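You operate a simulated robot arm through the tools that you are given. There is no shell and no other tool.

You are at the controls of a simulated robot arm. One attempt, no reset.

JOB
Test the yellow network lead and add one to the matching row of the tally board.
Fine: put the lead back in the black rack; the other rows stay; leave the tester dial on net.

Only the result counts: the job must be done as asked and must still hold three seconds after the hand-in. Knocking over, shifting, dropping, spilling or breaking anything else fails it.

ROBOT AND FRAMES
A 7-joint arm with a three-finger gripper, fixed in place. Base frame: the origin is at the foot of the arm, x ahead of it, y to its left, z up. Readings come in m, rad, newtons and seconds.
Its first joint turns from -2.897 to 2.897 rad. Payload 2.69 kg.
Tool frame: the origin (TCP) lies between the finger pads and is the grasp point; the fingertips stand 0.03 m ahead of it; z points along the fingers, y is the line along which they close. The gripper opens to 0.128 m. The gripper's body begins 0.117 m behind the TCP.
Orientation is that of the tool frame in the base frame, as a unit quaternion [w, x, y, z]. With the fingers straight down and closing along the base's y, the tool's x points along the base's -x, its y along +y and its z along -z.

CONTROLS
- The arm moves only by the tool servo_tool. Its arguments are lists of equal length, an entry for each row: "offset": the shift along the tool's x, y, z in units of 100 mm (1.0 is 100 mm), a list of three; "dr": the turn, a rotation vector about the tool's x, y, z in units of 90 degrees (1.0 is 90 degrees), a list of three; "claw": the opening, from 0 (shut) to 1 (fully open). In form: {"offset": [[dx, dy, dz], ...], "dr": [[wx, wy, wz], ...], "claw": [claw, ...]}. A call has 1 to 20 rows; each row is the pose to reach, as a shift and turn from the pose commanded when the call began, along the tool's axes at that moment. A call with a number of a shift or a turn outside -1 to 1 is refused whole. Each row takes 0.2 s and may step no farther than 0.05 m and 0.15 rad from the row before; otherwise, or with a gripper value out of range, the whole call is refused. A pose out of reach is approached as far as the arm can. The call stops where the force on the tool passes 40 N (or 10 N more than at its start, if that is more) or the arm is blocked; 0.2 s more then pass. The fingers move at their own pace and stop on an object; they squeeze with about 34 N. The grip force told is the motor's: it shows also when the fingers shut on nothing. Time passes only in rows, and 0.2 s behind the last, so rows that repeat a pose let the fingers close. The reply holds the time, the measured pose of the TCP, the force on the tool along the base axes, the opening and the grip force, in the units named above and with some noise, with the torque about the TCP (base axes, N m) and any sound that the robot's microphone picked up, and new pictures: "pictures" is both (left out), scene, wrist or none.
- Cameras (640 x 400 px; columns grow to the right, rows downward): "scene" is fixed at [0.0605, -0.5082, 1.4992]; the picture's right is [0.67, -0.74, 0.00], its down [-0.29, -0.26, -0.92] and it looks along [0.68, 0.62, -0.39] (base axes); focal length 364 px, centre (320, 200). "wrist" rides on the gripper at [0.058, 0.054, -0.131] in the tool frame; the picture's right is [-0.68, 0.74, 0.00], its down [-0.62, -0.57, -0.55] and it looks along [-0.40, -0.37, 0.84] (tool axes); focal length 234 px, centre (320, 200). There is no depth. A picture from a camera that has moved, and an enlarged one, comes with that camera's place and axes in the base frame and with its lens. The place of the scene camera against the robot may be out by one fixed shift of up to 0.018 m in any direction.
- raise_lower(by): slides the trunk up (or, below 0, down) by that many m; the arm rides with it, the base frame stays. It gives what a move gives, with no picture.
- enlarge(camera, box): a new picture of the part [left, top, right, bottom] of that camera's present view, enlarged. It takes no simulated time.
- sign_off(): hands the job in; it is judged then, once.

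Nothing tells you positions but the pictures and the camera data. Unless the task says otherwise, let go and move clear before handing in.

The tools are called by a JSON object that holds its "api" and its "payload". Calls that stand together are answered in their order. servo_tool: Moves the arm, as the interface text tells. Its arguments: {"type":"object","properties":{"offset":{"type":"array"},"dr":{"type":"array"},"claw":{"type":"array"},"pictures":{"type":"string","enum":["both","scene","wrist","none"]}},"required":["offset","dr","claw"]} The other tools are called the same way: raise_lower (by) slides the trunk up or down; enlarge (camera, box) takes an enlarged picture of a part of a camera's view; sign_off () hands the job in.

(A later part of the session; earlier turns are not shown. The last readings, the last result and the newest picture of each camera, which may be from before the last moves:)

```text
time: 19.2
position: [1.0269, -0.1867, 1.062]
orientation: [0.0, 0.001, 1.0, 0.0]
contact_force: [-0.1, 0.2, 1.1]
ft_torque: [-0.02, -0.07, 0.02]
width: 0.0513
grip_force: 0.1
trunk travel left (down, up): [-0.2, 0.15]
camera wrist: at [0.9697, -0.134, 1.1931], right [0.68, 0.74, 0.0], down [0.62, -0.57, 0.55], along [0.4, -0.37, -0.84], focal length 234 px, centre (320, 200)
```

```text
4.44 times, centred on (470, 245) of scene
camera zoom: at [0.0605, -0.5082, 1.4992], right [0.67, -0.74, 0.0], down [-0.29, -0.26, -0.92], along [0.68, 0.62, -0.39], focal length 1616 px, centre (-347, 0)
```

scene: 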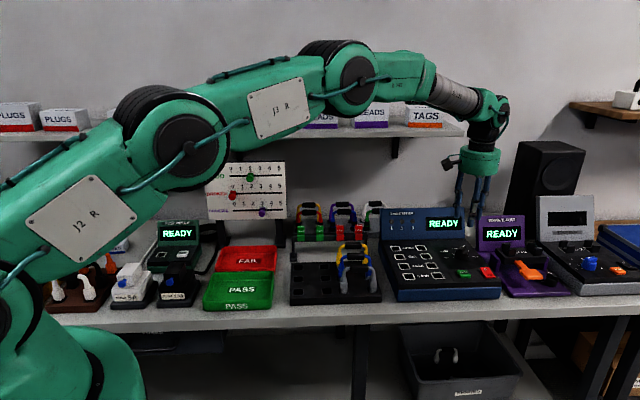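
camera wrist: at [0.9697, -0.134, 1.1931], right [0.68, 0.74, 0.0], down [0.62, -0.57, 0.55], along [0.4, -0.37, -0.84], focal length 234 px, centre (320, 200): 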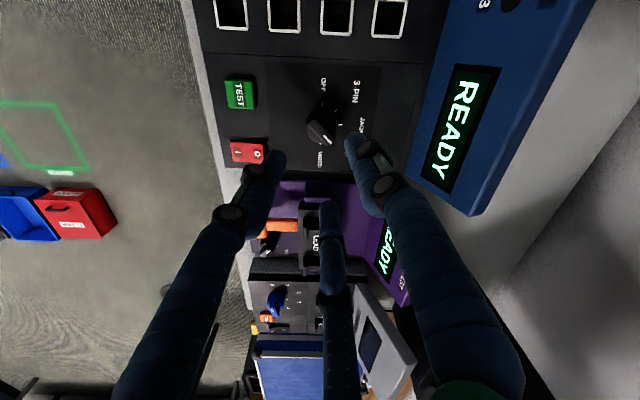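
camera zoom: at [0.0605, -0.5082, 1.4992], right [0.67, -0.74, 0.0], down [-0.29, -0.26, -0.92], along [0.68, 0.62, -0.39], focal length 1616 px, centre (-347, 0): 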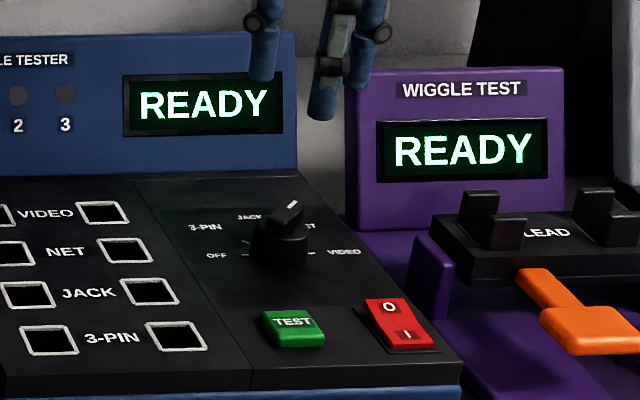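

The pointer now stands on NET and the display still reads READY. Next I'm moving over the yellow lead in the black rack, rotating so the fingers close front-to-back across its handle.

{"api": "servo_tool", "payload": {"offset": [[0.15, 0.15, -0.2], [0.3, 0.3, -0.4], [0.5, 0.5, -0.6], [0.7, 0.7, -0.8], [0.85, 0.85, -0.8], [1.0, 1.0, -0.8]], "dr": [[0, 0, 0.083], [0, 0, 0.166], [0, 0, 0.25], [0, 0, 0.333], [0, 0, 0.416], [0, 0, 0.5]], "claw": [0.4, 0.4, 0.4, 0.4, 0.4, 0.4], "pictures": "none"}}

{"api": "servo_tool", "payload": {"offset": [[0.35, 0.05, 0], [0.7, 0.1, 0], [1.0, 0.15, 0], [1.0, 0.15, 0]], "dr": [[0, 0, 0], [0, 0, 0], [0, 0, 0], [0, 0, 0]], "claw": [0.4, 0.4, 0.4, 0.4], "pictures": "both"}}

{"api": "enlarge", "payload": {"camera": "wrist", "box": [100, 0, 340, 150]}}

```text
time: 20.6
position: [0.9256, -0.0861, 1.1378]
orientation: [0.001, 0.383, 0.924, 0.0]
contact_force: [0.4, -0.8, -1.1]
ft_torque: [0.0, 0.04, 0.02]
width: 0.0512
grip_force: 0.1
trunk travel left (down, up): [-0.2, 0.15]
```

```text
time: 21.6
position: [0.8635, -0.0054, 1.1386]
orientation: [0.001, 0.383, 0.924, 0.0]
contact_force: [0.4, 0.7, -0.6]
ft_torque: [-0.03, 0.0, 0.0]
width: 0.0515
grip_force: 0.0
trunk travel left (down, up): [-0.2, 0.15]
camera wrist: at [0.8619, 0.0744, 1.2696], right [1.0, 0.04, 0.0], down [0.04, -0.84, 0.55], along [0.02, -0.55, -0.84], focal length 234 px, centre (320, 200)
```

scene: 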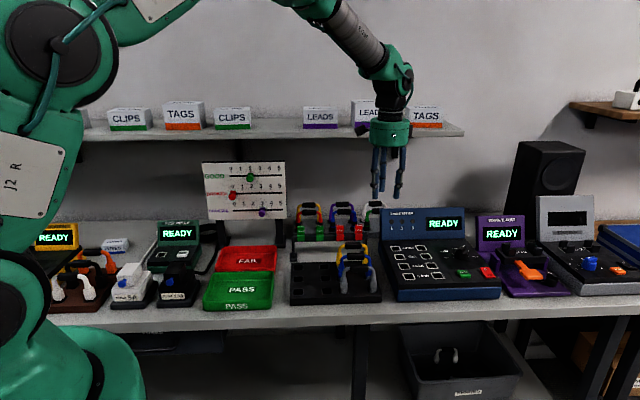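
wrist: 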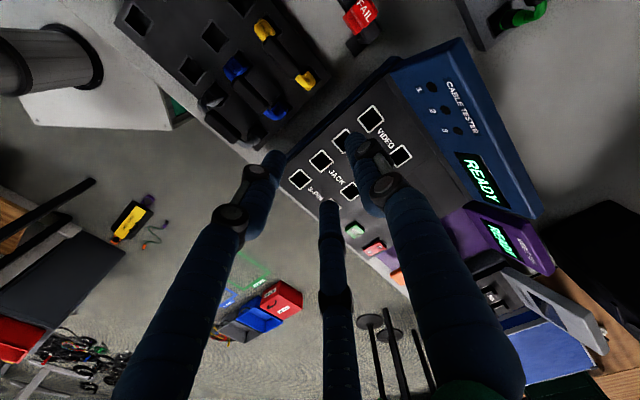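

```text
2.67 times, centred on (220, 75) of wrist
camera zoom: at [0.8619, 0.0744, 1.2696], right [1.0, 0.04, 0.0], down [0.04, -0.84, 0.55], along [0.02, -0.55, -0.84], focal length 624 px, centre (587, 533)
```

zoom: 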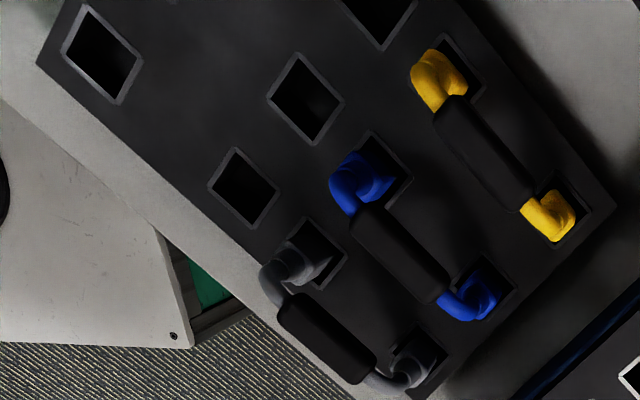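

The yellow lead's handle is at about (0.8165, 0.064, 0.945), running along the bench. I'm moving above it and lowering part way before checking alignment.

{"api": "servo_tool", "payload": {"offset": [[0.3, 0.05, 0], [0.6, 0.1, 0.1], [0.82, 0.158, 0.4], [0.82, 0.158, 0.8], [0.82, 0.158, 1.0], [0.82, 0.158, 1.0]], "dr": [[0, 0, 0], [0, 0, 0], [0, 0, 0], [0, 0, 0], [0, 0, 0], [0, 0, 0]], "claw": [0.32, 0.32, 0.32, 0.32, 0.32, 0.32], "pictures": "both"}}

{"api": "enlarge", "payload": {"camera": "wrist", "box": [210, 60, 430, 210]}}

{"api": "enlarge", "payload": {"camera": "scene", "box": [300, 180, 410, 290]}}

```text
time: 23.0
position: [0.8217, 0.0643, 1.0397]
orientation: [0.0, 0.383, 0.924, 0.0]
contact_force: [0.9, -0.4, -0.6]
ft_torque: [0.05, 0.01, 0.0]
width: 0.0409
grip_force: 0.1
trunk travel left (down, up): [-0.2, 0.15]
camera wrist: at [0.8184, 0.1445, 1.1712], right [1.0, 0.04, 0.0], down [0.04, -0.84, 0.55], along [0.02, -0.55, -0.84], focal length 234 px, centre (320, 200)
```

scene: 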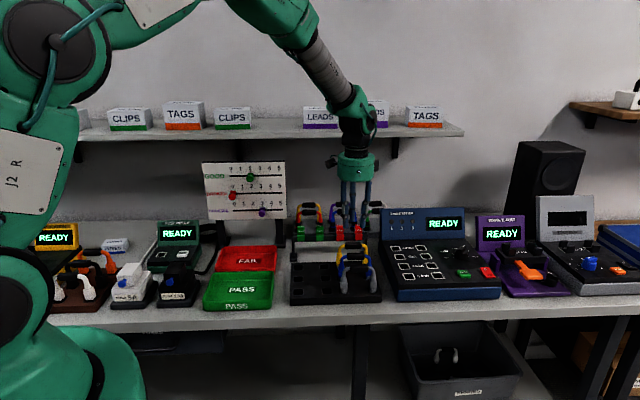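
wrist: 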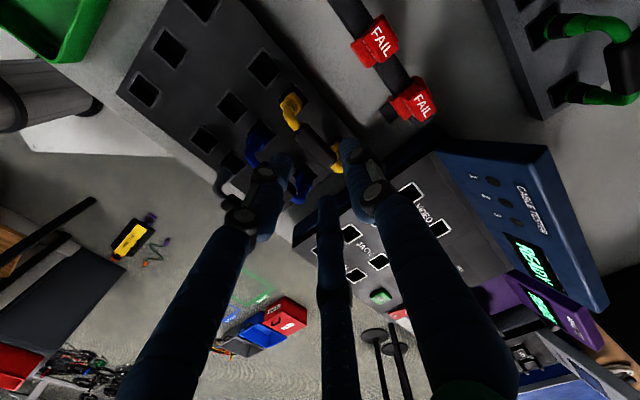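

```text
2.67 times, centred on (320, 135) of wrist
camera zoom: at [0.8184, 0.1445, 1.1712], right [1.0, 0.04, 0.0], down [0.04, -0.84, 0.55], along [0.02, -0.55, -0.84], focal length 624 px, centre (320, 373)
```

zoom: 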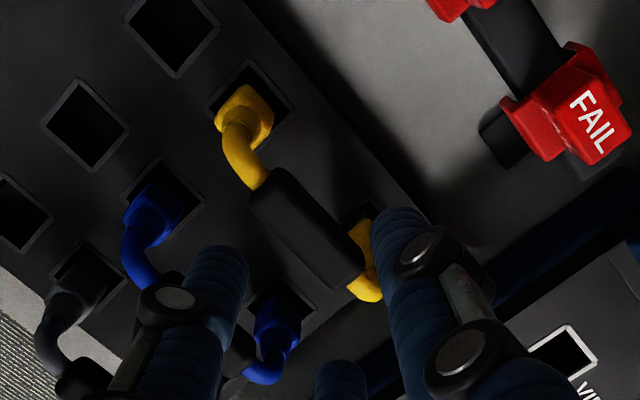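

```text
3.64 times, centred on (355, 235) of scene
camera zoom: at [0.0605, -0.5082, 1.4992], right [0.67, -0.74, 0.0], down [-0.29, -0.26, -0.92], along [0.68, 0.62, -0.39], focal length 1322 px, centre (193, 73)
```

zoom: 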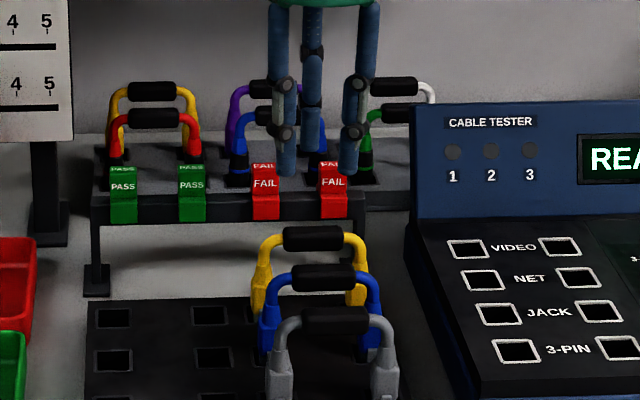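

{"api": "servo_tool", "payload": {"offset": [[0.032, -0.043, 0.2], [0.032, -0.043, 0.45], [0.032, -0.043, 0.65], [0.032, -0.043, 0.8], [0.032, -0.043, 0.9], [0.032, -0.043, 0.9]], "dr": [[0, 0, 0], [0, 0, 0], [0, 0, 0], [0, 0, 0], [0, 0, 0], [0, 0, 0]], "claw": [0.32, 0.32, 0.32, 0.32, 0.32, 0.32], "pictures": "both"}}

{"api": "enlarge", "payload": {"camera": "scene", "box": [300, 180, 410, 290]}}

{"api": "enlarge", "payload": {"camera": "wrist", "box": [210, 100, 430, 250]}}

```text
time: 23.9
position: [0.821, 0.0638, 0.9852]
orientation: [0.006, 0.382, 0.924, 0.003]
contact_force: [-4.3, -0.7, 25.2]
ft_torque: [0.01, 0.56, 0.09]
width: 0.0485
grip_force: 5.3
trunk travel left (down, up): [-0.2, 0.15]
stopped in row 4: the force on the tool passed its limit at 53 N (the readings are from after the stop); the commanded pose is now the measured one
camera wrist: at [0.8173, 0.1436, 1.1153], right [1.0, 0.04, 0.01], down [0.03, -0.84, 0.55], along [0.04, -0.55, -0.84], focal length 234 px, centre (320, 200)
```

scene: 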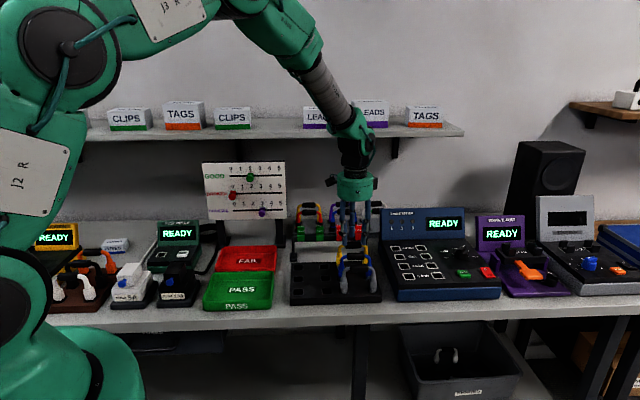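
wrist: 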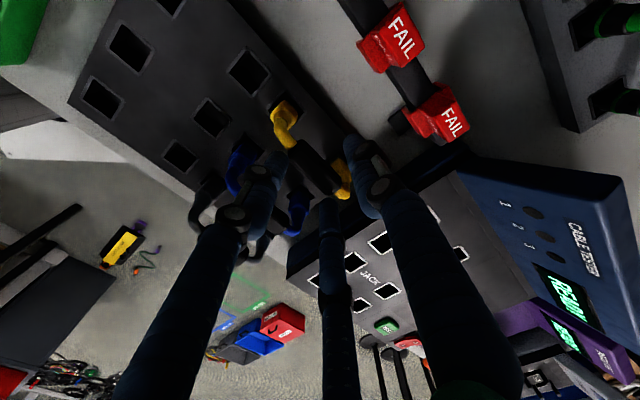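

```text
3.64 times, centred on (355, 235) of scene
camera zoom: at [0.0605, -0.5082, 1.4992], right [0.67, -0.74, 0.0], down [-0.29, -0.26, -0.92], along [0.68, 0.62, -0.39], focal length 1322 px, centre (193, 73)
```

zoom: 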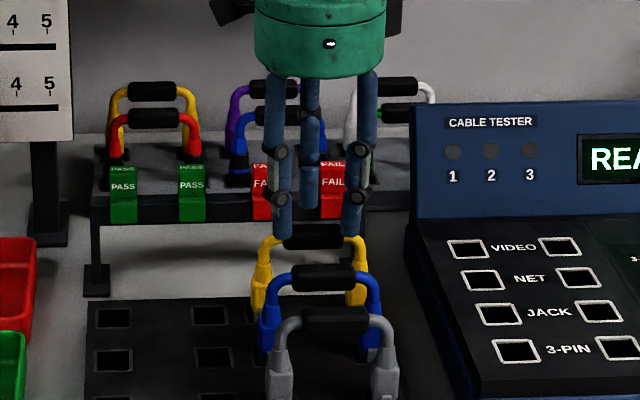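

```text
2.67 times, centred on (320, 175) of wrist
camera zoom: at [0.8173, 0.1436, 1.1153], right [1.0, 0.04, 0.01], down [0.03, -0.84, 0.55], along [0.04, -0.55, -0.84], focal length 624 px, centre (320, 267)
```

zoom: 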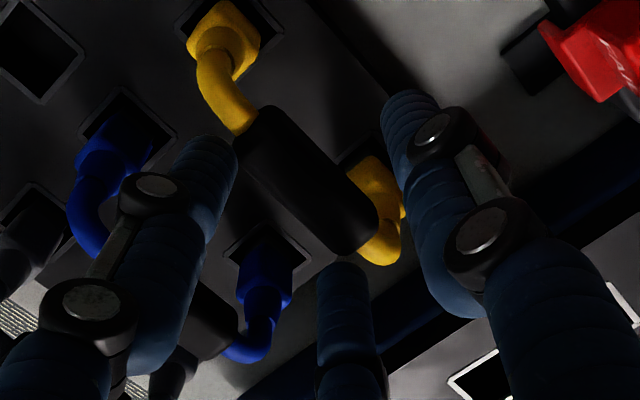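

The fingertips met the handle at z ≈ 0.955. The torque puts the contact about 12 mm off-centre on the front side, which matches the three-legged shape in the pictures, so I'll plan for that shape. I'm backing off upward, shifting so the handle sits nearer the single back finger, and opening a bit more.

{"api": "servo_tool", "payload": {"offset": [[0, 0, -0.15], [0, 0, -0.3], [0.03, -0.096, -0.3], [0.03, -0.096, -0.3], [0.03, -0.096, -0.3]], "dr": [[0.0065, 0.0056, 0.001], [0.0065, 0.0056, 0.001], [0.0065, 0.0056, 0.001], [0.0065, 0.0056, 0.001], [0.0065, 0.0056, 0.001]], "claw": [0.4, 0.4, 0.4, 0.4, 0.4], "pictures": "both"}}

{"api": "enlarge", "payload": {"camera": "wrist", "box": [210, 80, 430, 230]}}

{"api": "enlarge", "payload": {"camera": "scene", "box": [300, 190, 410, 300]}}

```text
time: 25.1
position: [0.8118, 0.0594, 1.0112]
orientation: [-0.002, 0.383, 0.924, -0.001]
contact_force: [-0.3, 0.0, 0.4]
ft_torque: [0.0, -0.01, 0.0]
width: 0.0514
grip_force: 0.1
trunk travel left (down, up): [-0.2, 0.15]
camera wrist: at [0.81, 0.1391, 1.1412], right [1.0, 0.04, 0.0], down [0.04, -0.84, 0.55], along [0.02, -0.55, -0.84], focal length 234 px, centre (320, 200)
```

scene: 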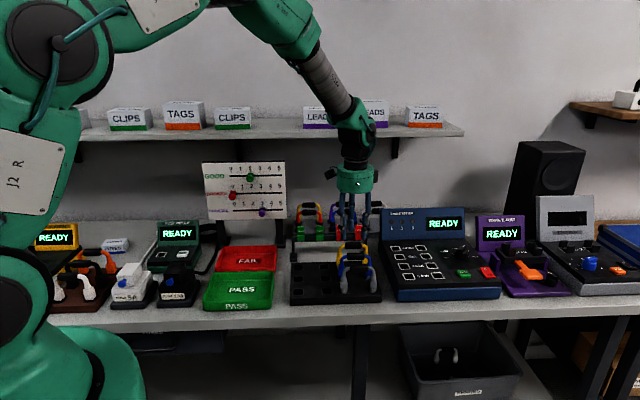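
wrist: 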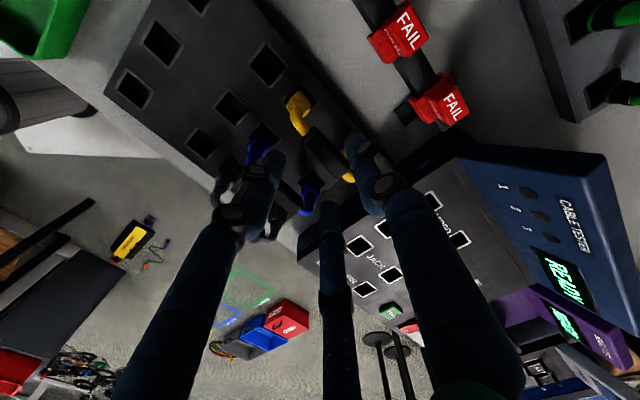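

```text
2.67 times, centred on (320, 155) of wrist
camera zoom: at [0.81, 0.1391, 1.1412], right [1.0, 0.04, 0.0], down [0.04, -0.84, 0.55], along [0.02, -0.55, -0.84], focal length 624 px, centre (320, 320)
```

zoom: 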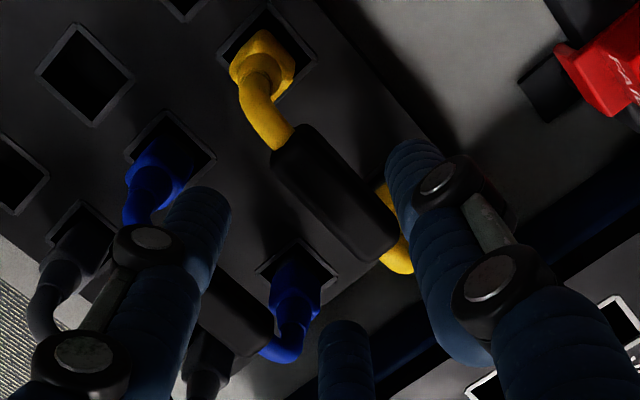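

```text
3.64 times, centred on (355, 245) of scene
camera zoom: at [0.0605, -0.5082, 1.4992], right [0.67, -0.74, 0.0], down [-0.29, -0.26, -0.92], along [0.68, 0.62, -0.39], focal length 1322 px, centre (193, 36)
```

zoom: 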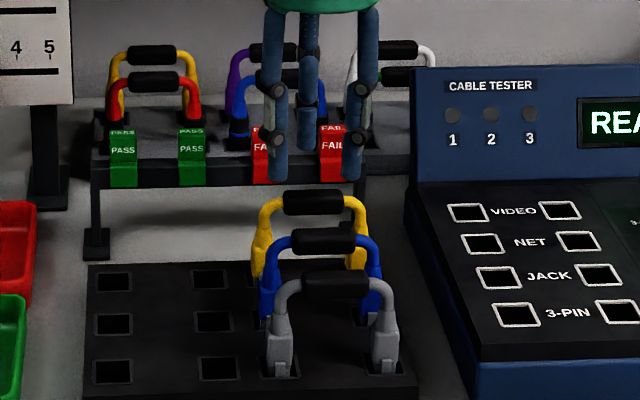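

The lead is undisturbed, and the handle now sits where the three legs should straddle it. I'm descending slowly.

{"api": "servo_tool", "payload": {"offset": [[-0.01, 0, 0.2], [-0.01, 0, 0.35], [-0.01, 0, 0.45], [-0.01, 0, 0.56], [-0.01, 0, 0.56]], "dr": [[0, 0, 0], [0, 0, 0], [0, 0, 0], [0, 0, 0], [0, 0, 0]], "claw": [0.4, 0.4, 0.4, 0.4, 0.4], "pictures": "both"}}

{"api": "enlarge", "payload": {"camera": "wrist", "box": [210, 100, 430, 250]}}

{"api": "enlarge", "payload": {"camera": "scene", "box": [300, 190, 410, 300]}}

```text
time: 26.3
position: [0.8117, 0.0584, 0.9545]
orientation: [-0.002, 0.383, 0.924, -0.001]
contact_force: [0.5, 0.1, -0.6]
ft_torque: [-0.02, 0.02, 0.01]
width: 0.0512
grip_force: 0.1
trunk travel left (down, up): [-0.2, 0.15]
camera wrist: at [0.8106, 0.1382, 1.0845], right [1.0, 0.04, 0.0], down [0.04, -0.84, 0.55], along [0.02, -0.55, -0.84], focal length 234 px, centre (320, 200)
```

scene: 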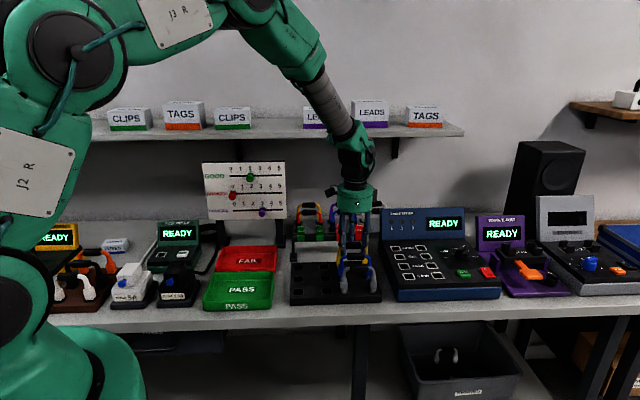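
wrist: 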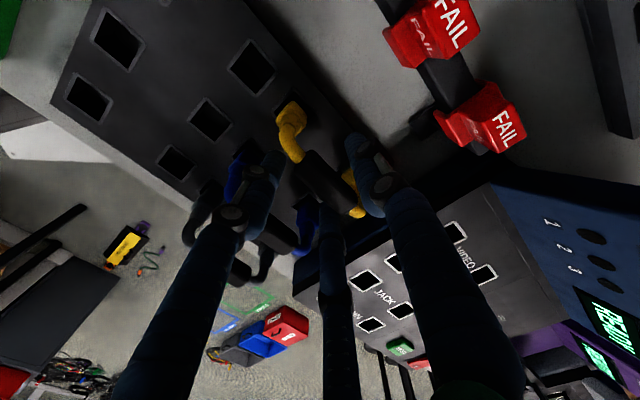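

```text
2.67 times, centred on (320, 175) of wrist
camera zoom: at [0.8106, 0.1382, 1.0845], right [1.0, 0.04, 0.0], down [0.04, -0.84, 0.55], along [0.02, -0.55, -0.84], focal length 624 px, centre (320, 267)
```

zoom: 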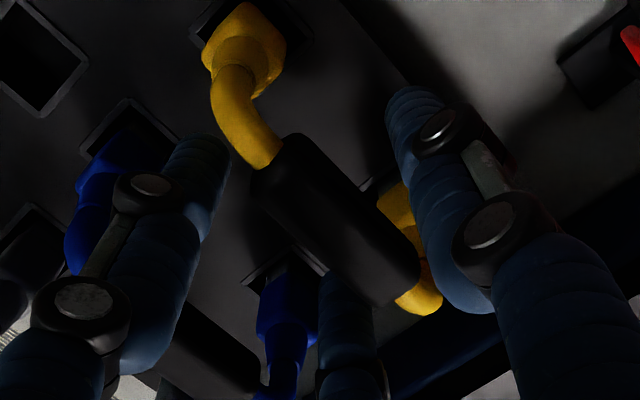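

```text
3.64 times, centred on (355, 245) of scene
camera zoom: at [0.0605, -0.5082, 1.4992], right [0.67, -0.74, 0.0], down [-0.29, -0.26, -0.92], along [0.68, 0.62, -0.39], focal length 1322 px, centre (193, 36)
```

zoom: 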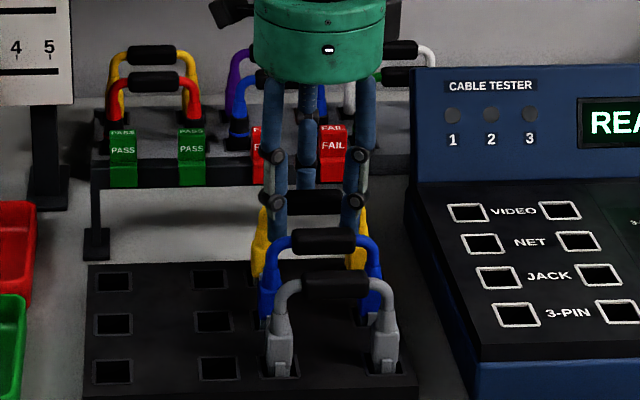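

The fingers came down around the handle without contact. Closing now.

{"api": "servo_tool", "payload": {"offset": [[0, 0, 0], [0, 0, 0], [0, 0, 0]], "dr": [[0, 0, 0], [0, 0, 0], [0, 0, 0]], "claw": [0.25, 0.0, 0.0], "pictures": "both"}}

{"api": "enlarge", "payload": {"camera": "wrist", "box": [210, 100, 430, 250]}}

{"api": "enlarge", "payload": {"camera": "scene", "box": [300, 190, 410, 300]}}

```text
time: 27.1
position: [0.8126, 0.0586, 0.955]
orientation: [-0.002, 0.384, 0.923, 0.0]
contact_force: [-0.3, -0.1, -0.2]
ft_torque: [-0.02, 0.0, -0.01]
width: 0.0267
grip_force: 34.6
trunk travel left (down, up): [-0.2, 0.15]
camera wrist: at [0.8103, 0.1381, 1.0846], right [1.0, 0.04, 0.0], down [0.04, -0.84, 0.55], along [0.02, -0.55, -0.84], focal length 234 px, centre (320, 200)
```

scene: 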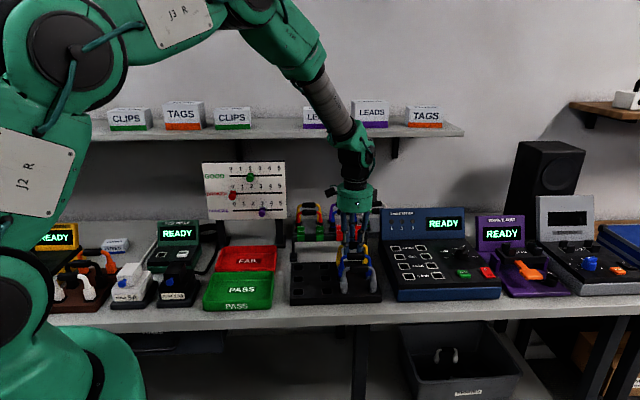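
wrist: 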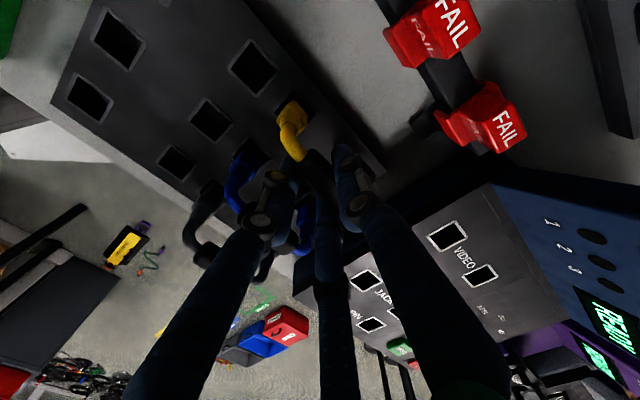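

```text
2.67 times, centred on (320, 175) of wrist
camera zoom: at [0.8103, 0.1381, 1.0846], right [1.0, 0.04, 0.0], down [0.04, -0.84, 0.55], along [0.02, -0.55, -0.84], focal length 624 px, centre (320, 267)
```

zoom: 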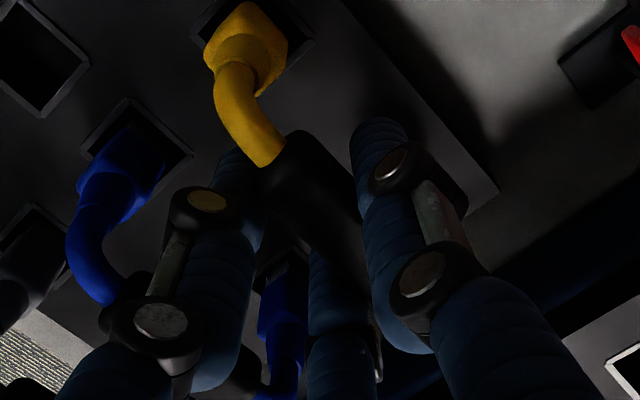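

```text
3.64 times, centred on (355, 245) of scene
camera zoom: at [0.0605, -0.5082, 1.4992], right [0.67, -0.74, 0.0], down [-0.29, -0.26, -0.92], along [0.68, 0.62, -0.39], focal length 1322 px, centre (193, 36)
```

zoom: 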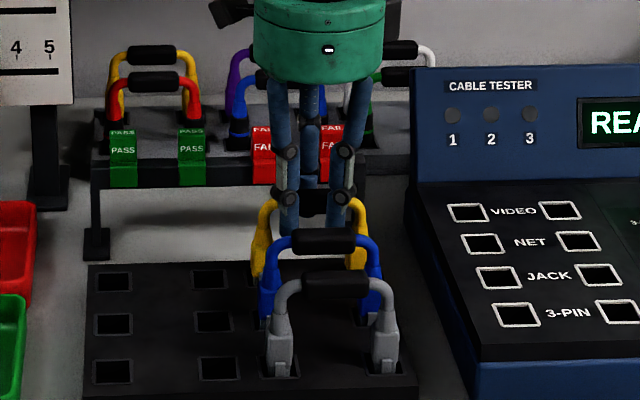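

The grip reads 26.7 mm at about 35 N with no side load, so the handle is held. I'm lifting the lead straight up.

{"api": "servo_tool", "payload": {"offset": [[0, 0, -0.05], [0, 0, -0.15], [0, 0, -0.3], [0, 0, -0.5], [0, 0, -0.7], [0, 0, -0.9], [0, 0, -0.9]], "dr": [[0, 0, 0], [0, 0, 0], [0, 0, 0], [0, 0, 0], [0, 0, 0], [0, 0, 0], [0, 0, 0]], "claw": [0, 0, 0, 0, 0, 0, 0], "pictures": "both"}}

{"api": "enlarge", "payload": {"camera": "wrist", "box": [210, 100, 430, 250]}}

{"api": "enlarge", "payload": {"camera": "scene", "box": [300, 160, 410, 270]}}

```text
time: 28.7
position: [0.812, 0.0569, 1.0446]
orientation: [-0.002, 0.383, 0.924, 0.0]
contact_force: [0.1, -0.1, 0.2]
ft_torque: [-0.02, 0.02, -0.02]
width: 0.0267
grip_force: 33.6
trunk travel left (down, up): [-0.2, 0.15]
camera wrist: at [0.8107, 0.1375, 1.1759], right [1.0, 0.04, 0.0], down [0.04, -0.84, 0.55], along [0.02, -0.55, -0.84], focal length 234 px, centre (320, 200)
```

scene: 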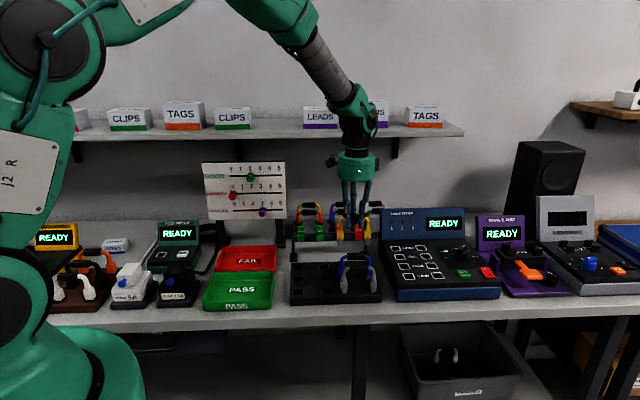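
wrist: 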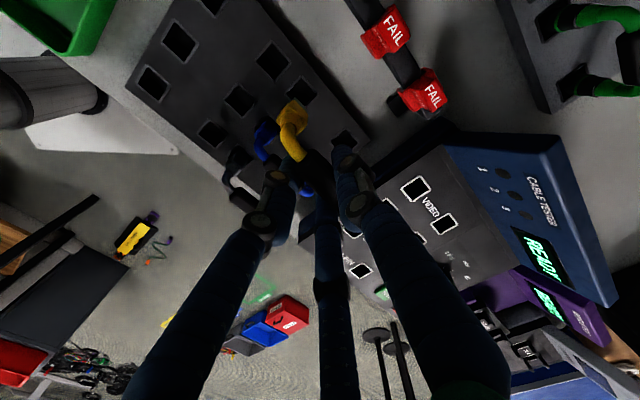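

```text
2.67 times, centred on (320, 175) of wrist
camera zoom: at [0.8107, 0.1375, 1.1759], right [1.0, 0.04, 0.0], down [0.04, -0.84, 0.55], along [0.02, -0.55, -0.84], focal length 624 px, centre (320, 267)
```

zoom: 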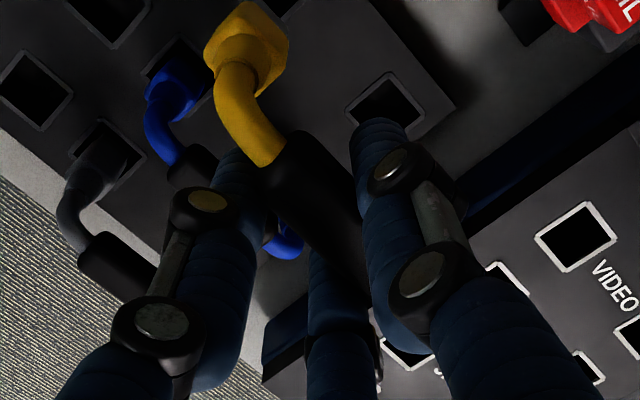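

```text
3.64 times, centred on (355, 215) of scene
camera zoom: at [0.0605, -0.5082, 1.4992], right [0.67, -0.74, 0.0], down [-0.29, -0.26, -0.92], along [0.68, 0.62, -0.39], focal length 1322 px, centre (193, 146)
```

zoom: 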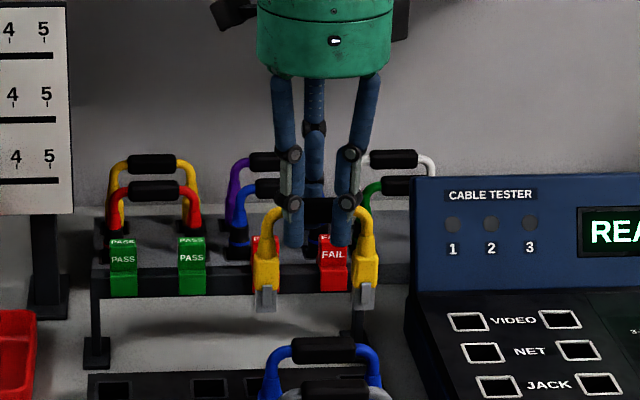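

The lead is out and hanging level. I'm carrying it toward the tester at a safe height and checking the NET sockets on the way.

{"api": "servo_tool", "payload": {"offset": [[0, 0, -0.2], [-0.3, -0.05, -0.2], [-0.6, -0.1, -0.2], [-0.9, -0.15, -0.2], [-0.9, -0.15, -0.2], [-0.9, -0.15, -0.2]], "dr": [[0, 0, 0], [0, 0, 0], [0, 0, 0], [0, 0, 0], [0, 0, 0], [0, 0, 0]], "claw": [0, 0, 0, 0, 0, 0], "pictures": "both"}}

{"api": "enlarge", "payload": {"camera": "wrist", "box": [270, 60, 490, 210]}}

{"api": "enlarge", "payload": {"camera": "scene", "box": [350, 160, 460, 270]}}

```text
time: 30.1
position: [0.8653, -0.0166, 1.0638]
orientation: [-0.002, 0.383, 0.924, -0.001]
contact_force: [-0.4, 0.7, -0.8]
ft_torque: [0.02, 0.0, 0.0]
width: 0.0266
grip_force: 33.8
trunk travel left (down, up): [-0.2, 0.15]
camera wrist: at [0.864, 0.063, 1.1951], right [1.0, 0.04, 0.0], down [0.04, -0.84, 0.55], along [0.02, -0.55, -0.84], focal length 234 px, centre (320, 200)
```

scene: 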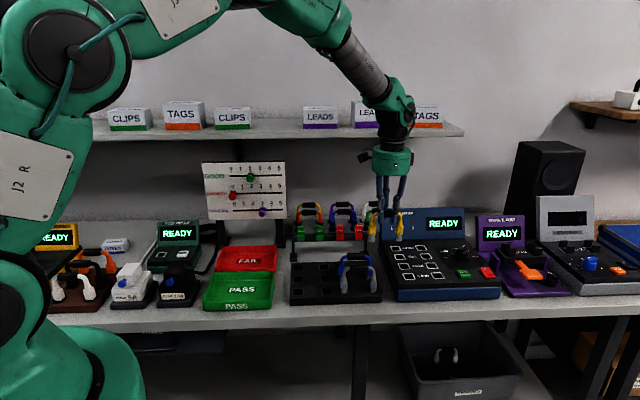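
wrist: 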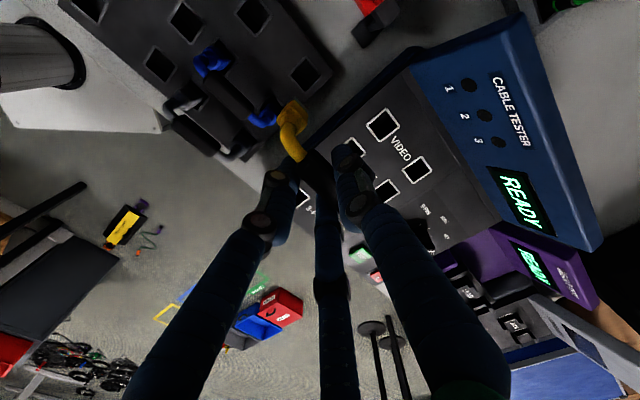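

```text
2.67 times, centred on (380, 135) of wrist
camera zoom: at [0.864, 0.063, 1.1951], right [1.0, 0.04, 0.0], down [0.04, -0.84, 0.55], along [0.02, -0.55, -0.84], focal length 624 px, centre (160, 373)
```

zoom: 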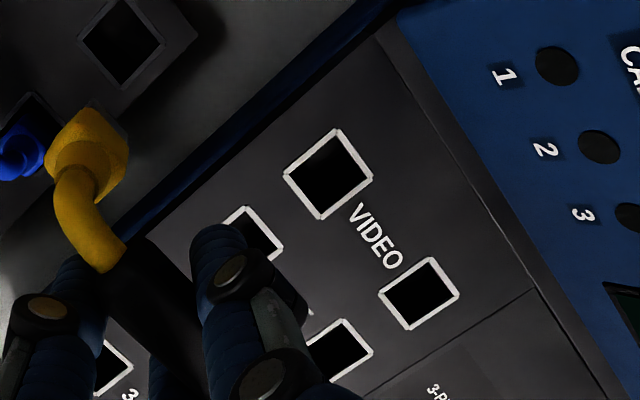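

```text
3.64 times, centred on (405, 215) of scene
camera zoom: at [0.0605, -0.5082, 1.4992], right [0.67, -0.74, 0.0], down [-0.29, -0.26, -0.92], along [0.68, 0.62, -0.39], focal length 1322 px, centre (11, 146)
```

zoom: 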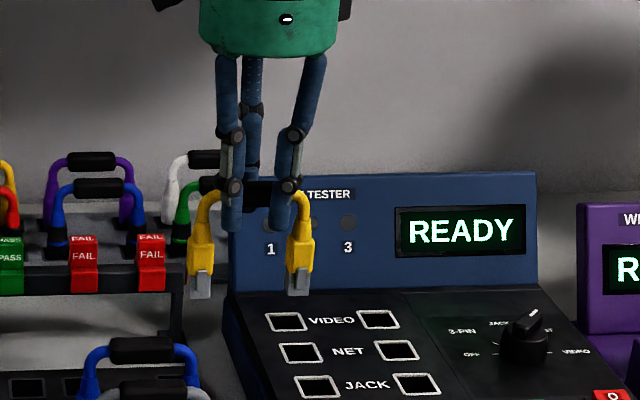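

From several views the NET pair is centred at about (0.932, -0.075) on a panel at z ≈ 0.913, with 80 mm spacing along the bench, which matches the lead. I'm moving over the pair and hovering just above it.

{"api": "servo_tool", "payload": {"offset": [[-0.3, -0.01, 0], [-0.6, -0.02, 0], [-0.894, -0.02, 0], [-0.894, -0.02, 0.15], [-0.894, -0.02, 0.3], [-0.894, -0.02, 0.3]], "dr": [[0, 0, 0], [0, 0, 0], [0, 0, 0], [0, 0, 0], [0, 0, 0], [0, 0, 0]], "claw": [0, 0, 0, 0, 0, 0], "pictures": "both"}}

{"api": "enlarge", "payload": {"camera": "wrist", "box": [210, 60, 430, 210]}}

{"api": "enlarge", "payload": {"camera": "scene", "box": [370, 190, 470, 290]}}

```text
time: 31.5
position: [0.9271, -0.0809, 1.0339]
orientation: [-0.002, 0.384, 0.924, -0.001]
contact_force: [0.3, -0.8, -0.7]
ft_torque: [0.0, -0.01, 0.02]
width: 0.0268
grip_force: 34.4
trunk travel left (down, up): [-0.2, 0.15]
camera wrist: at [0.9256, -0.0017, 1.1639], right [1.0, 0.04, 0.0], down [0.04, -0.84, 0.55], along [0.02, -0.55, -0.84], focal length 234 px, centre (320, 200)
```

scene: 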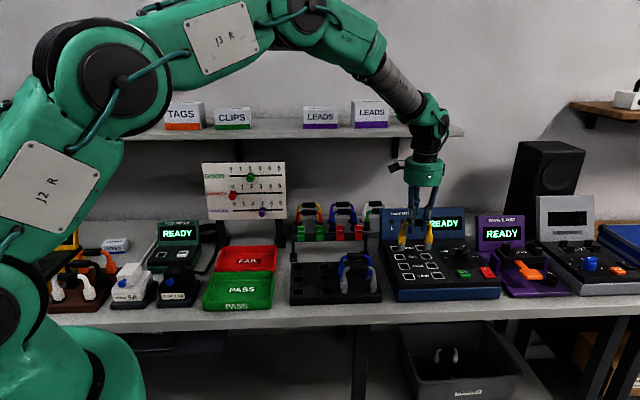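
wrist: 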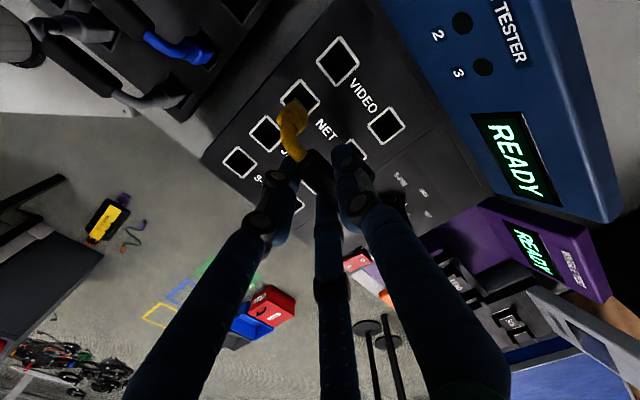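

```text
2.67 times, centred on (320, 135) of wrist
camera zoom: at [0.9256, -0.0017, 1.1639], right [1.0, 0.04, 0.0], down [0.04, -0.84, 0.55], along [0.02, -0.55, -0.84], focal length 624 px, centre (320, 373)
```

zoom: 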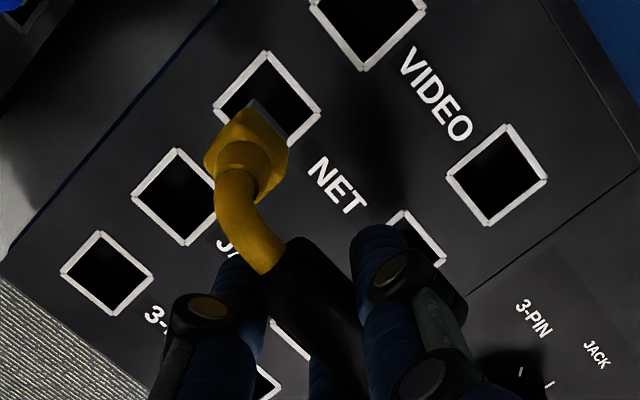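

```text
4.00 times, centred on (420, 240) of scene
camera zoom: at [0.0605, -0.5082, 1.4992], right [0.67, -0.74, 0.0], down [-0.29, -0.26, -0.92], along [0.68, 0.62, -0.39], focal length 1454 px, centre (-80, 40)
```

zoom: 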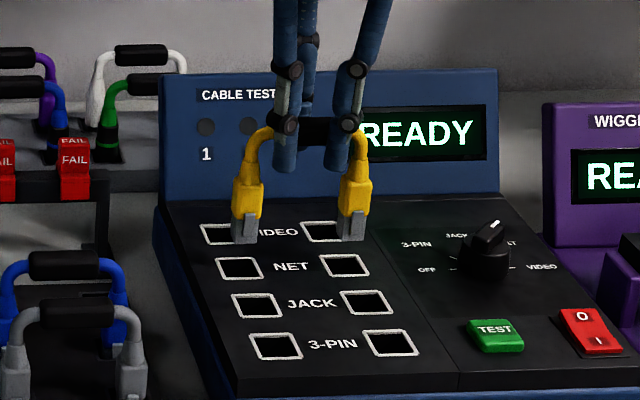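

The left plug lines up over the NET left socket to within a couple of millimetres. I'm lowering gently and watching the force.

{"api": "servo_tool", "payload": {"offset": [[0, 0, 0.06], [0, 0, 0.12], [0, 0, 0.18], [0, 0, 0.18]], "dr": [[0, 0, 0], [0, 0, 0], [0, 0, 0], [0, 0, 0]], "claw": [0, 0, 0, 0], "pictures": "both"}}

{"api": "enlarge", "payload": {"camera": "wrist", "box": [240, 60, 400, 160]}}

{"api": "enlarge", "payload": {"camera": "scene", "box": [380, 205, 460, 285]}}

```text
time: 32.5
position: [0.9264, -0.0827, 1.015]
orientation: [-0.002, 0.383, 0.924, -0.002]
contact_force: [0.3, -0.4, -0.9]
ft_torque: [-0.01, 0.01, 0.01]
width: 0.0269
grip_force: 33.9
trunk travel left (down, up): [-0.2, 0.15]
camera wrist: at [0.9257, -0.0025, 1.1468], right [1.0, 0.04, 0.0], down [0.04, -0.84, 0.55], along [0.02, -0.55, -0.84], focal length 234 px, centre (320, 200)
```

scene: 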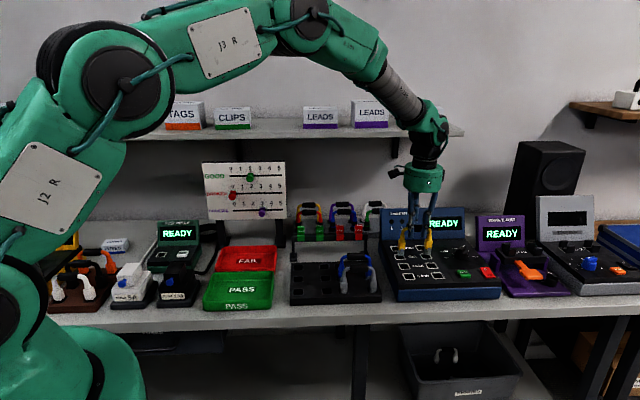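
wrist: 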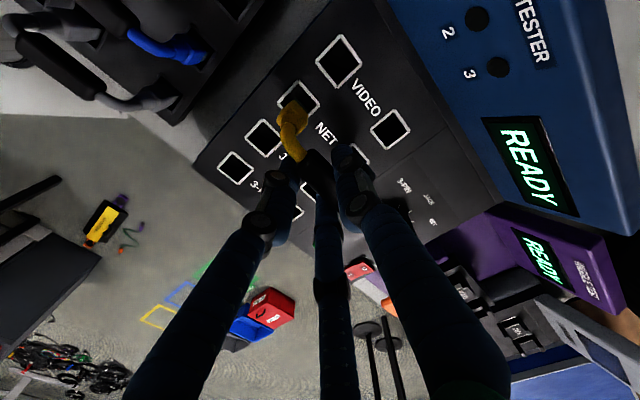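

```text
4.00 times, centred on (320, 110) of wrist
camera zoom: at [0.9257, -0.0025, 1.1468], right [1.0, 0.04, 0.0], down [0.04, -0.84, 0.55], along [0.02, -0.55, -0.84], focal length 937 px, centre (320, 560)
```

zoom: 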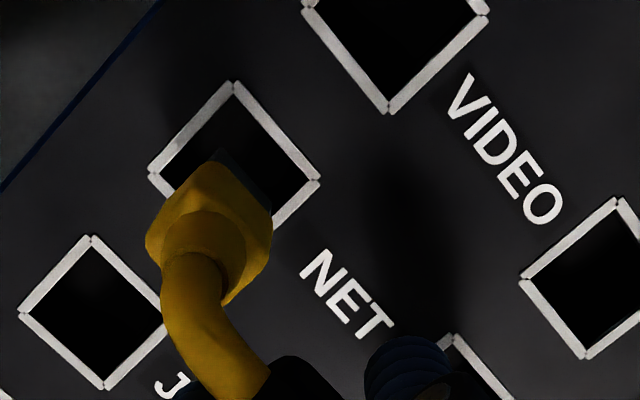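

```text
5.00 times, centred on (420, 245) of scene
camera zoom: at [0.0605, -0.5082, 1.4992], right [0.67, -0.74, 0.0], down [-0.29, -0.26, -0.92], along [0.68, 0.62, -0.39], focal length 1818 px, centre (-180, -25)
```

zoom: 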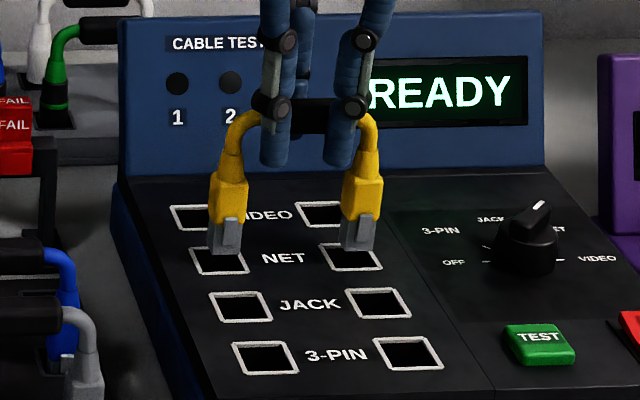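

{"api": "enlarge", "payload": {"camera": "wrist", "box": [270, 70, 330, 120]}}

{"api": "enlarge", "payload": {"camera": "scene", "box": [390, 235, 440, 270]}}

```text
8.00 times, centred on (300, 95) of wrist
camera zoom: at [0.9257, -0.0025, 1.1468], right [1.0, 0.04, 0.0], down [0.04, -0.84, 0.55], along [0.02, -0.55, -0.84], focal length 1873 px, centre (480, 1040)
```

zoom: 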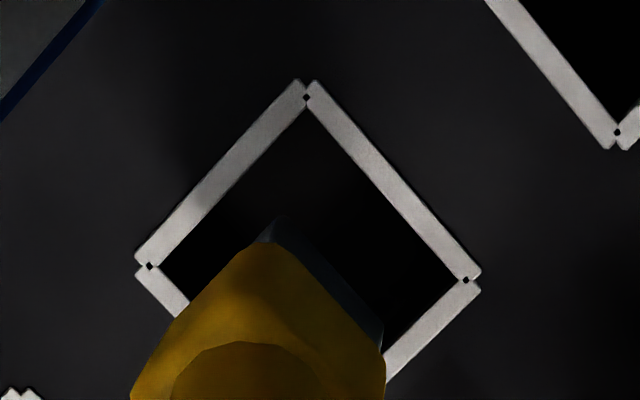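

```text
11.43 times, centred on (415, 252) of scene
camera zoom: at [0.0605, -0.5082, 1.4992], right [0.67, -0.74, 0.0], down [-0.29, -0.26, -0.92], along [0.68, 0.62, -0.39], focal length 4154 px, centre (-766, -400)
```

zoom: 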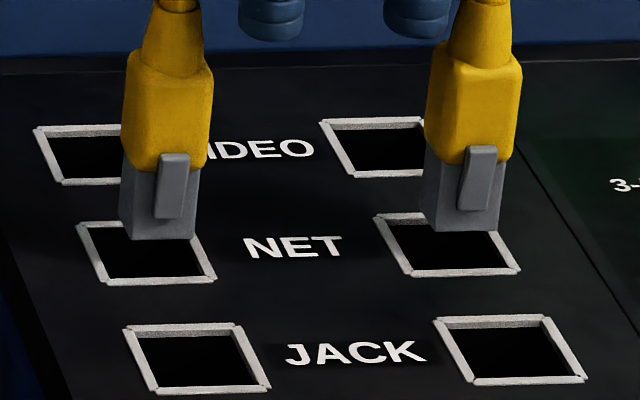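

Zooming in, the plug tips are about 2.5 mm too far right and 2.3 mm too far forward within roomy sockets. I'm correcting that and inserting.

{"api": "servo_tool", "payload": {"offset": [[0.025, 0.022, 0], [0.025, 0.022, 0], [0.025, 0.022, 0.06], [0.025, 0.022, 0.12], [0.025, 0.022, 0.16], [0.025, 0.022, 0.16]], "dr": [[0, 0, 0], [0, 0, 0], [0, 0, 0], [0, 0, 0], [0, 0, 0], [0, 0, 0]], "claw": [0, 0, 0, 0, 0, 0], "pictures": "both"}}

{"api": "enlarge", "payload": {"camera": "wrist", "box": [260, 70, 340, 130]}}

{"api": "enlarge", "payload": {"camera": "scene", "box": [385, 225, 455, 275]}}

```text
time: 33.9
position: [0.9264, -0.0784, 0.9999]
orientation: [-0.002, 0.384, 0.923, -0.001]
contact_force: [0.6, -0.3, -0.4]
ft_torque: [0.01, 0.0, 0.03]
width: 0.0265
grip_force: 34.2
trunk travel left (down, up): [-0.2, 0.15]
camera wrist: at [0.9247, 0.0019, 1.1304], right [1.0, 0.04, 0.0], down [0.04, -0.84, 0.55], along [0.02, -0.55, -0.84], focal length 234 px, centre (320, 200)
```

scene: 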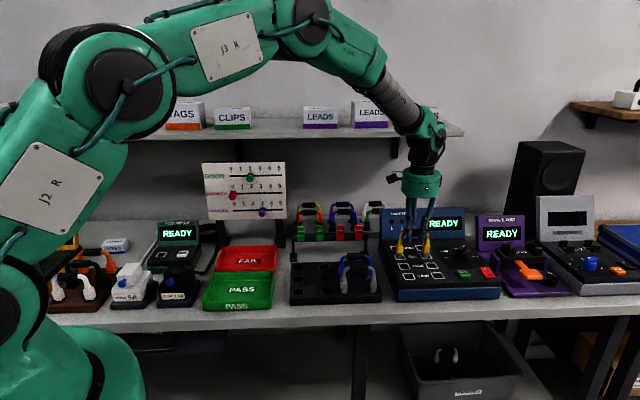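
wrist: 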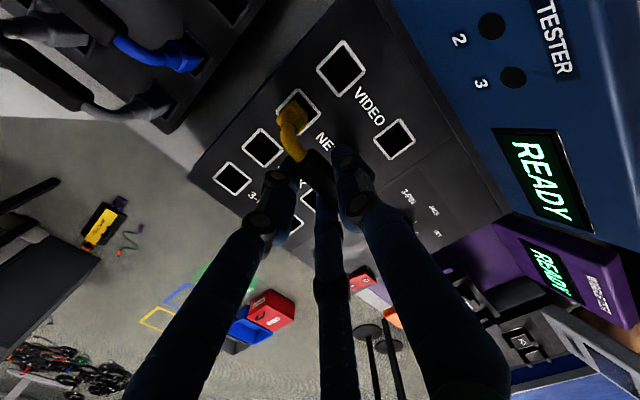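

```text
6.67 times, centred on (300, 100) of wrist
camera zoom: at [0.9247, 0.0019, 1.1304], right [1.0, 0.04, 0.0], down [0.04, -0.84, 0.55], along [0.02, -0.55, -0.84], focal length 1561 px, centre (453, 867)
```

zoom: 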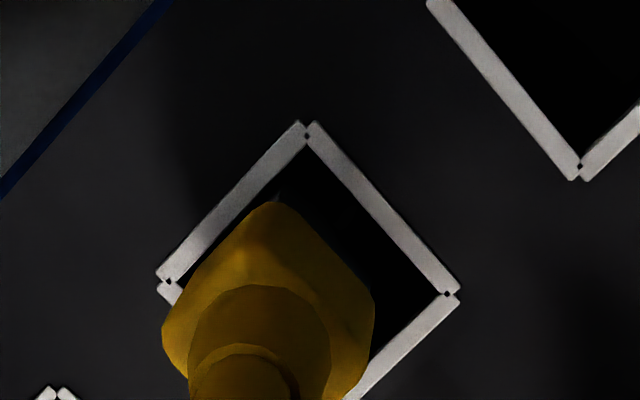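

```text
8.00 times, centred on (420, 250) of scene
camera zoom: at [0.0605, -0.5082, 1.4992], right [0.67, -0.74, 0.0], down [-0.29, -0.26, -0.92], along [0.68, 0.62, -0.39], focal length 2908 px, centre (-480, -200)
```

zoom: 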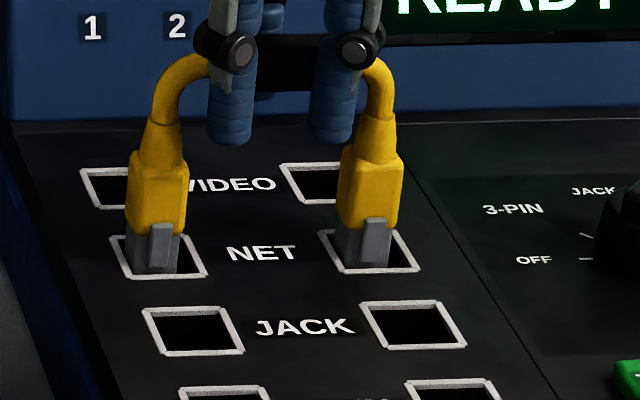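

{"api": "enlarge", "payload": {"camera": "scene", "box": [390, 235, 440, 270]}}

{"api": "enlarge", "payload": {"camera": "scene", "box": [395, 247, 417, 262]}}

```text
11.43 times, centred on (415, 252) of scene
camera zoom: at [0.0605, -0.5082, 1.4992], right [0.67, -0.74, 0.0], down [-0.29, -0.26, -0.92], along [0.68, 0.62, -0.39], focal length 4154 px, centre (-766, -400)
```

zoom: 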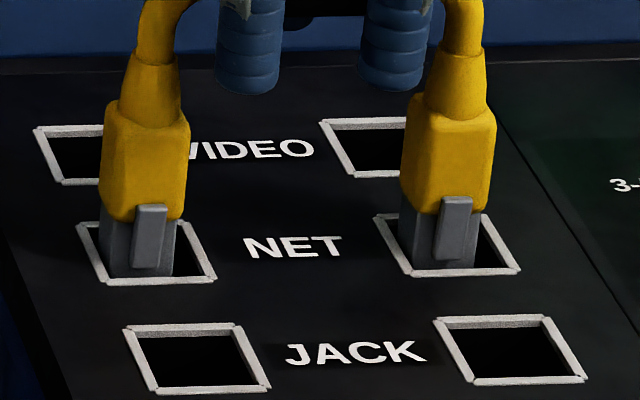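

```text
16.00 times, centred on (406, 254) of scene
camera zoom: at [0.0605, -0.5082, 1.4992], right [0.67, -0.74, 0.0], down [-0.29, -0.26, -0.92], along [0.68, 0.62, -0.39], focal length 5816 px, centre (-1056, -672)
```

zoom: 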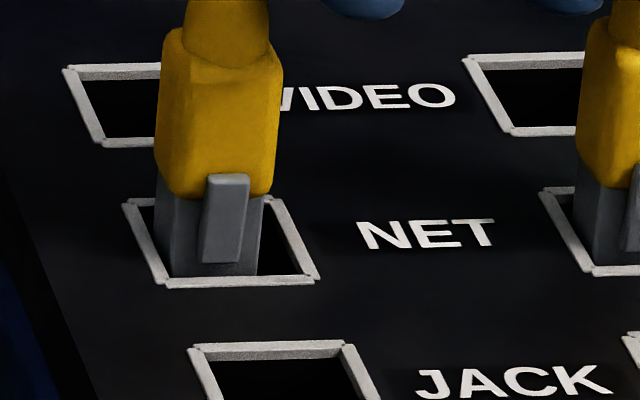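

The tips have just entered both sockets without force but sit about 3–4 mm left. I'm nudging right by 3 mm and checking before pressing further.

{"api": "servo_tool", "payload": {"offset": [[-0.015, 0, 0], [-0.03, 0, 0], [-0.03, 0, 0], [-0.03, 0, 0]], "dr": [[0, 0, 0], [0, 0, 0], [0, 0, 0], [0, 0, 0]], "claw": [0, 0, 0, 0], "pictures": "none"}}

{"api": "enlarge", "payload": {"camera": "scene", "box": [390, 235, 440, 270]}}

{"api": "enlarge", "payload": {"camera": "wrist", "box": [260, 70, 340, 130]}}

```text
time: 34.9
position: [0.9281, -0.0807, 0.9996]
orientation: [-0.003, 0.384, 0.923, -0.001]
contact_force: [-0.2, 0.1, 0.0]
ft_torque: [-0.03, -0.05, 0.0]
width: 0.0267
grip_force: 34.3
trunk travel left (down, up): [-0.2, 0.15]
```

```text
11.43 times, centred on (415, 252) of scene
camera zoom: at [0.0605, -0.5082, 1.4992], right [0.67, -0.74, 0.0], down [-0.29, -0.26, -0.92], along [0.68, 0.62, -0.39], focal length 4154 px, centre (-766, -400)
```

zoom: 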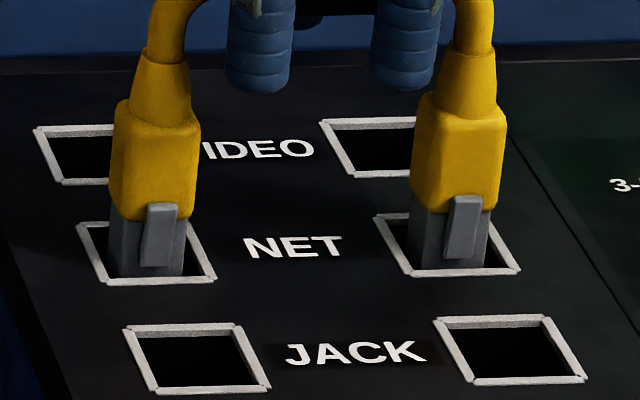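

```text
6.67 times, centred on (300, 100) of wrist
camera zoom: at [0.9267, 0.0001, 1.1305], right [1.0, 0.04, 0.0], down [0.04, -0.84, 0.55], along [0.02, -0.55, -0.84], focal length 1561 px, centre (453, 867)
```

zoom: 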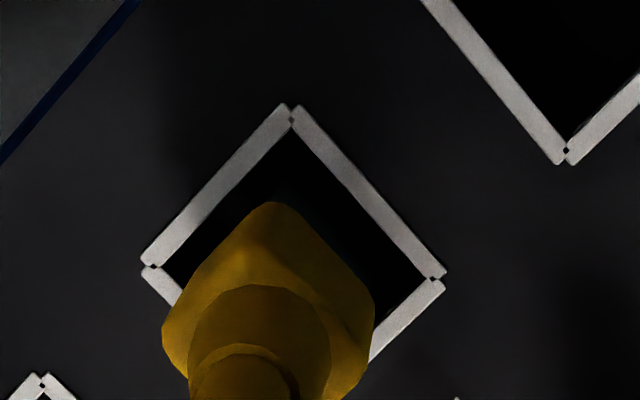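

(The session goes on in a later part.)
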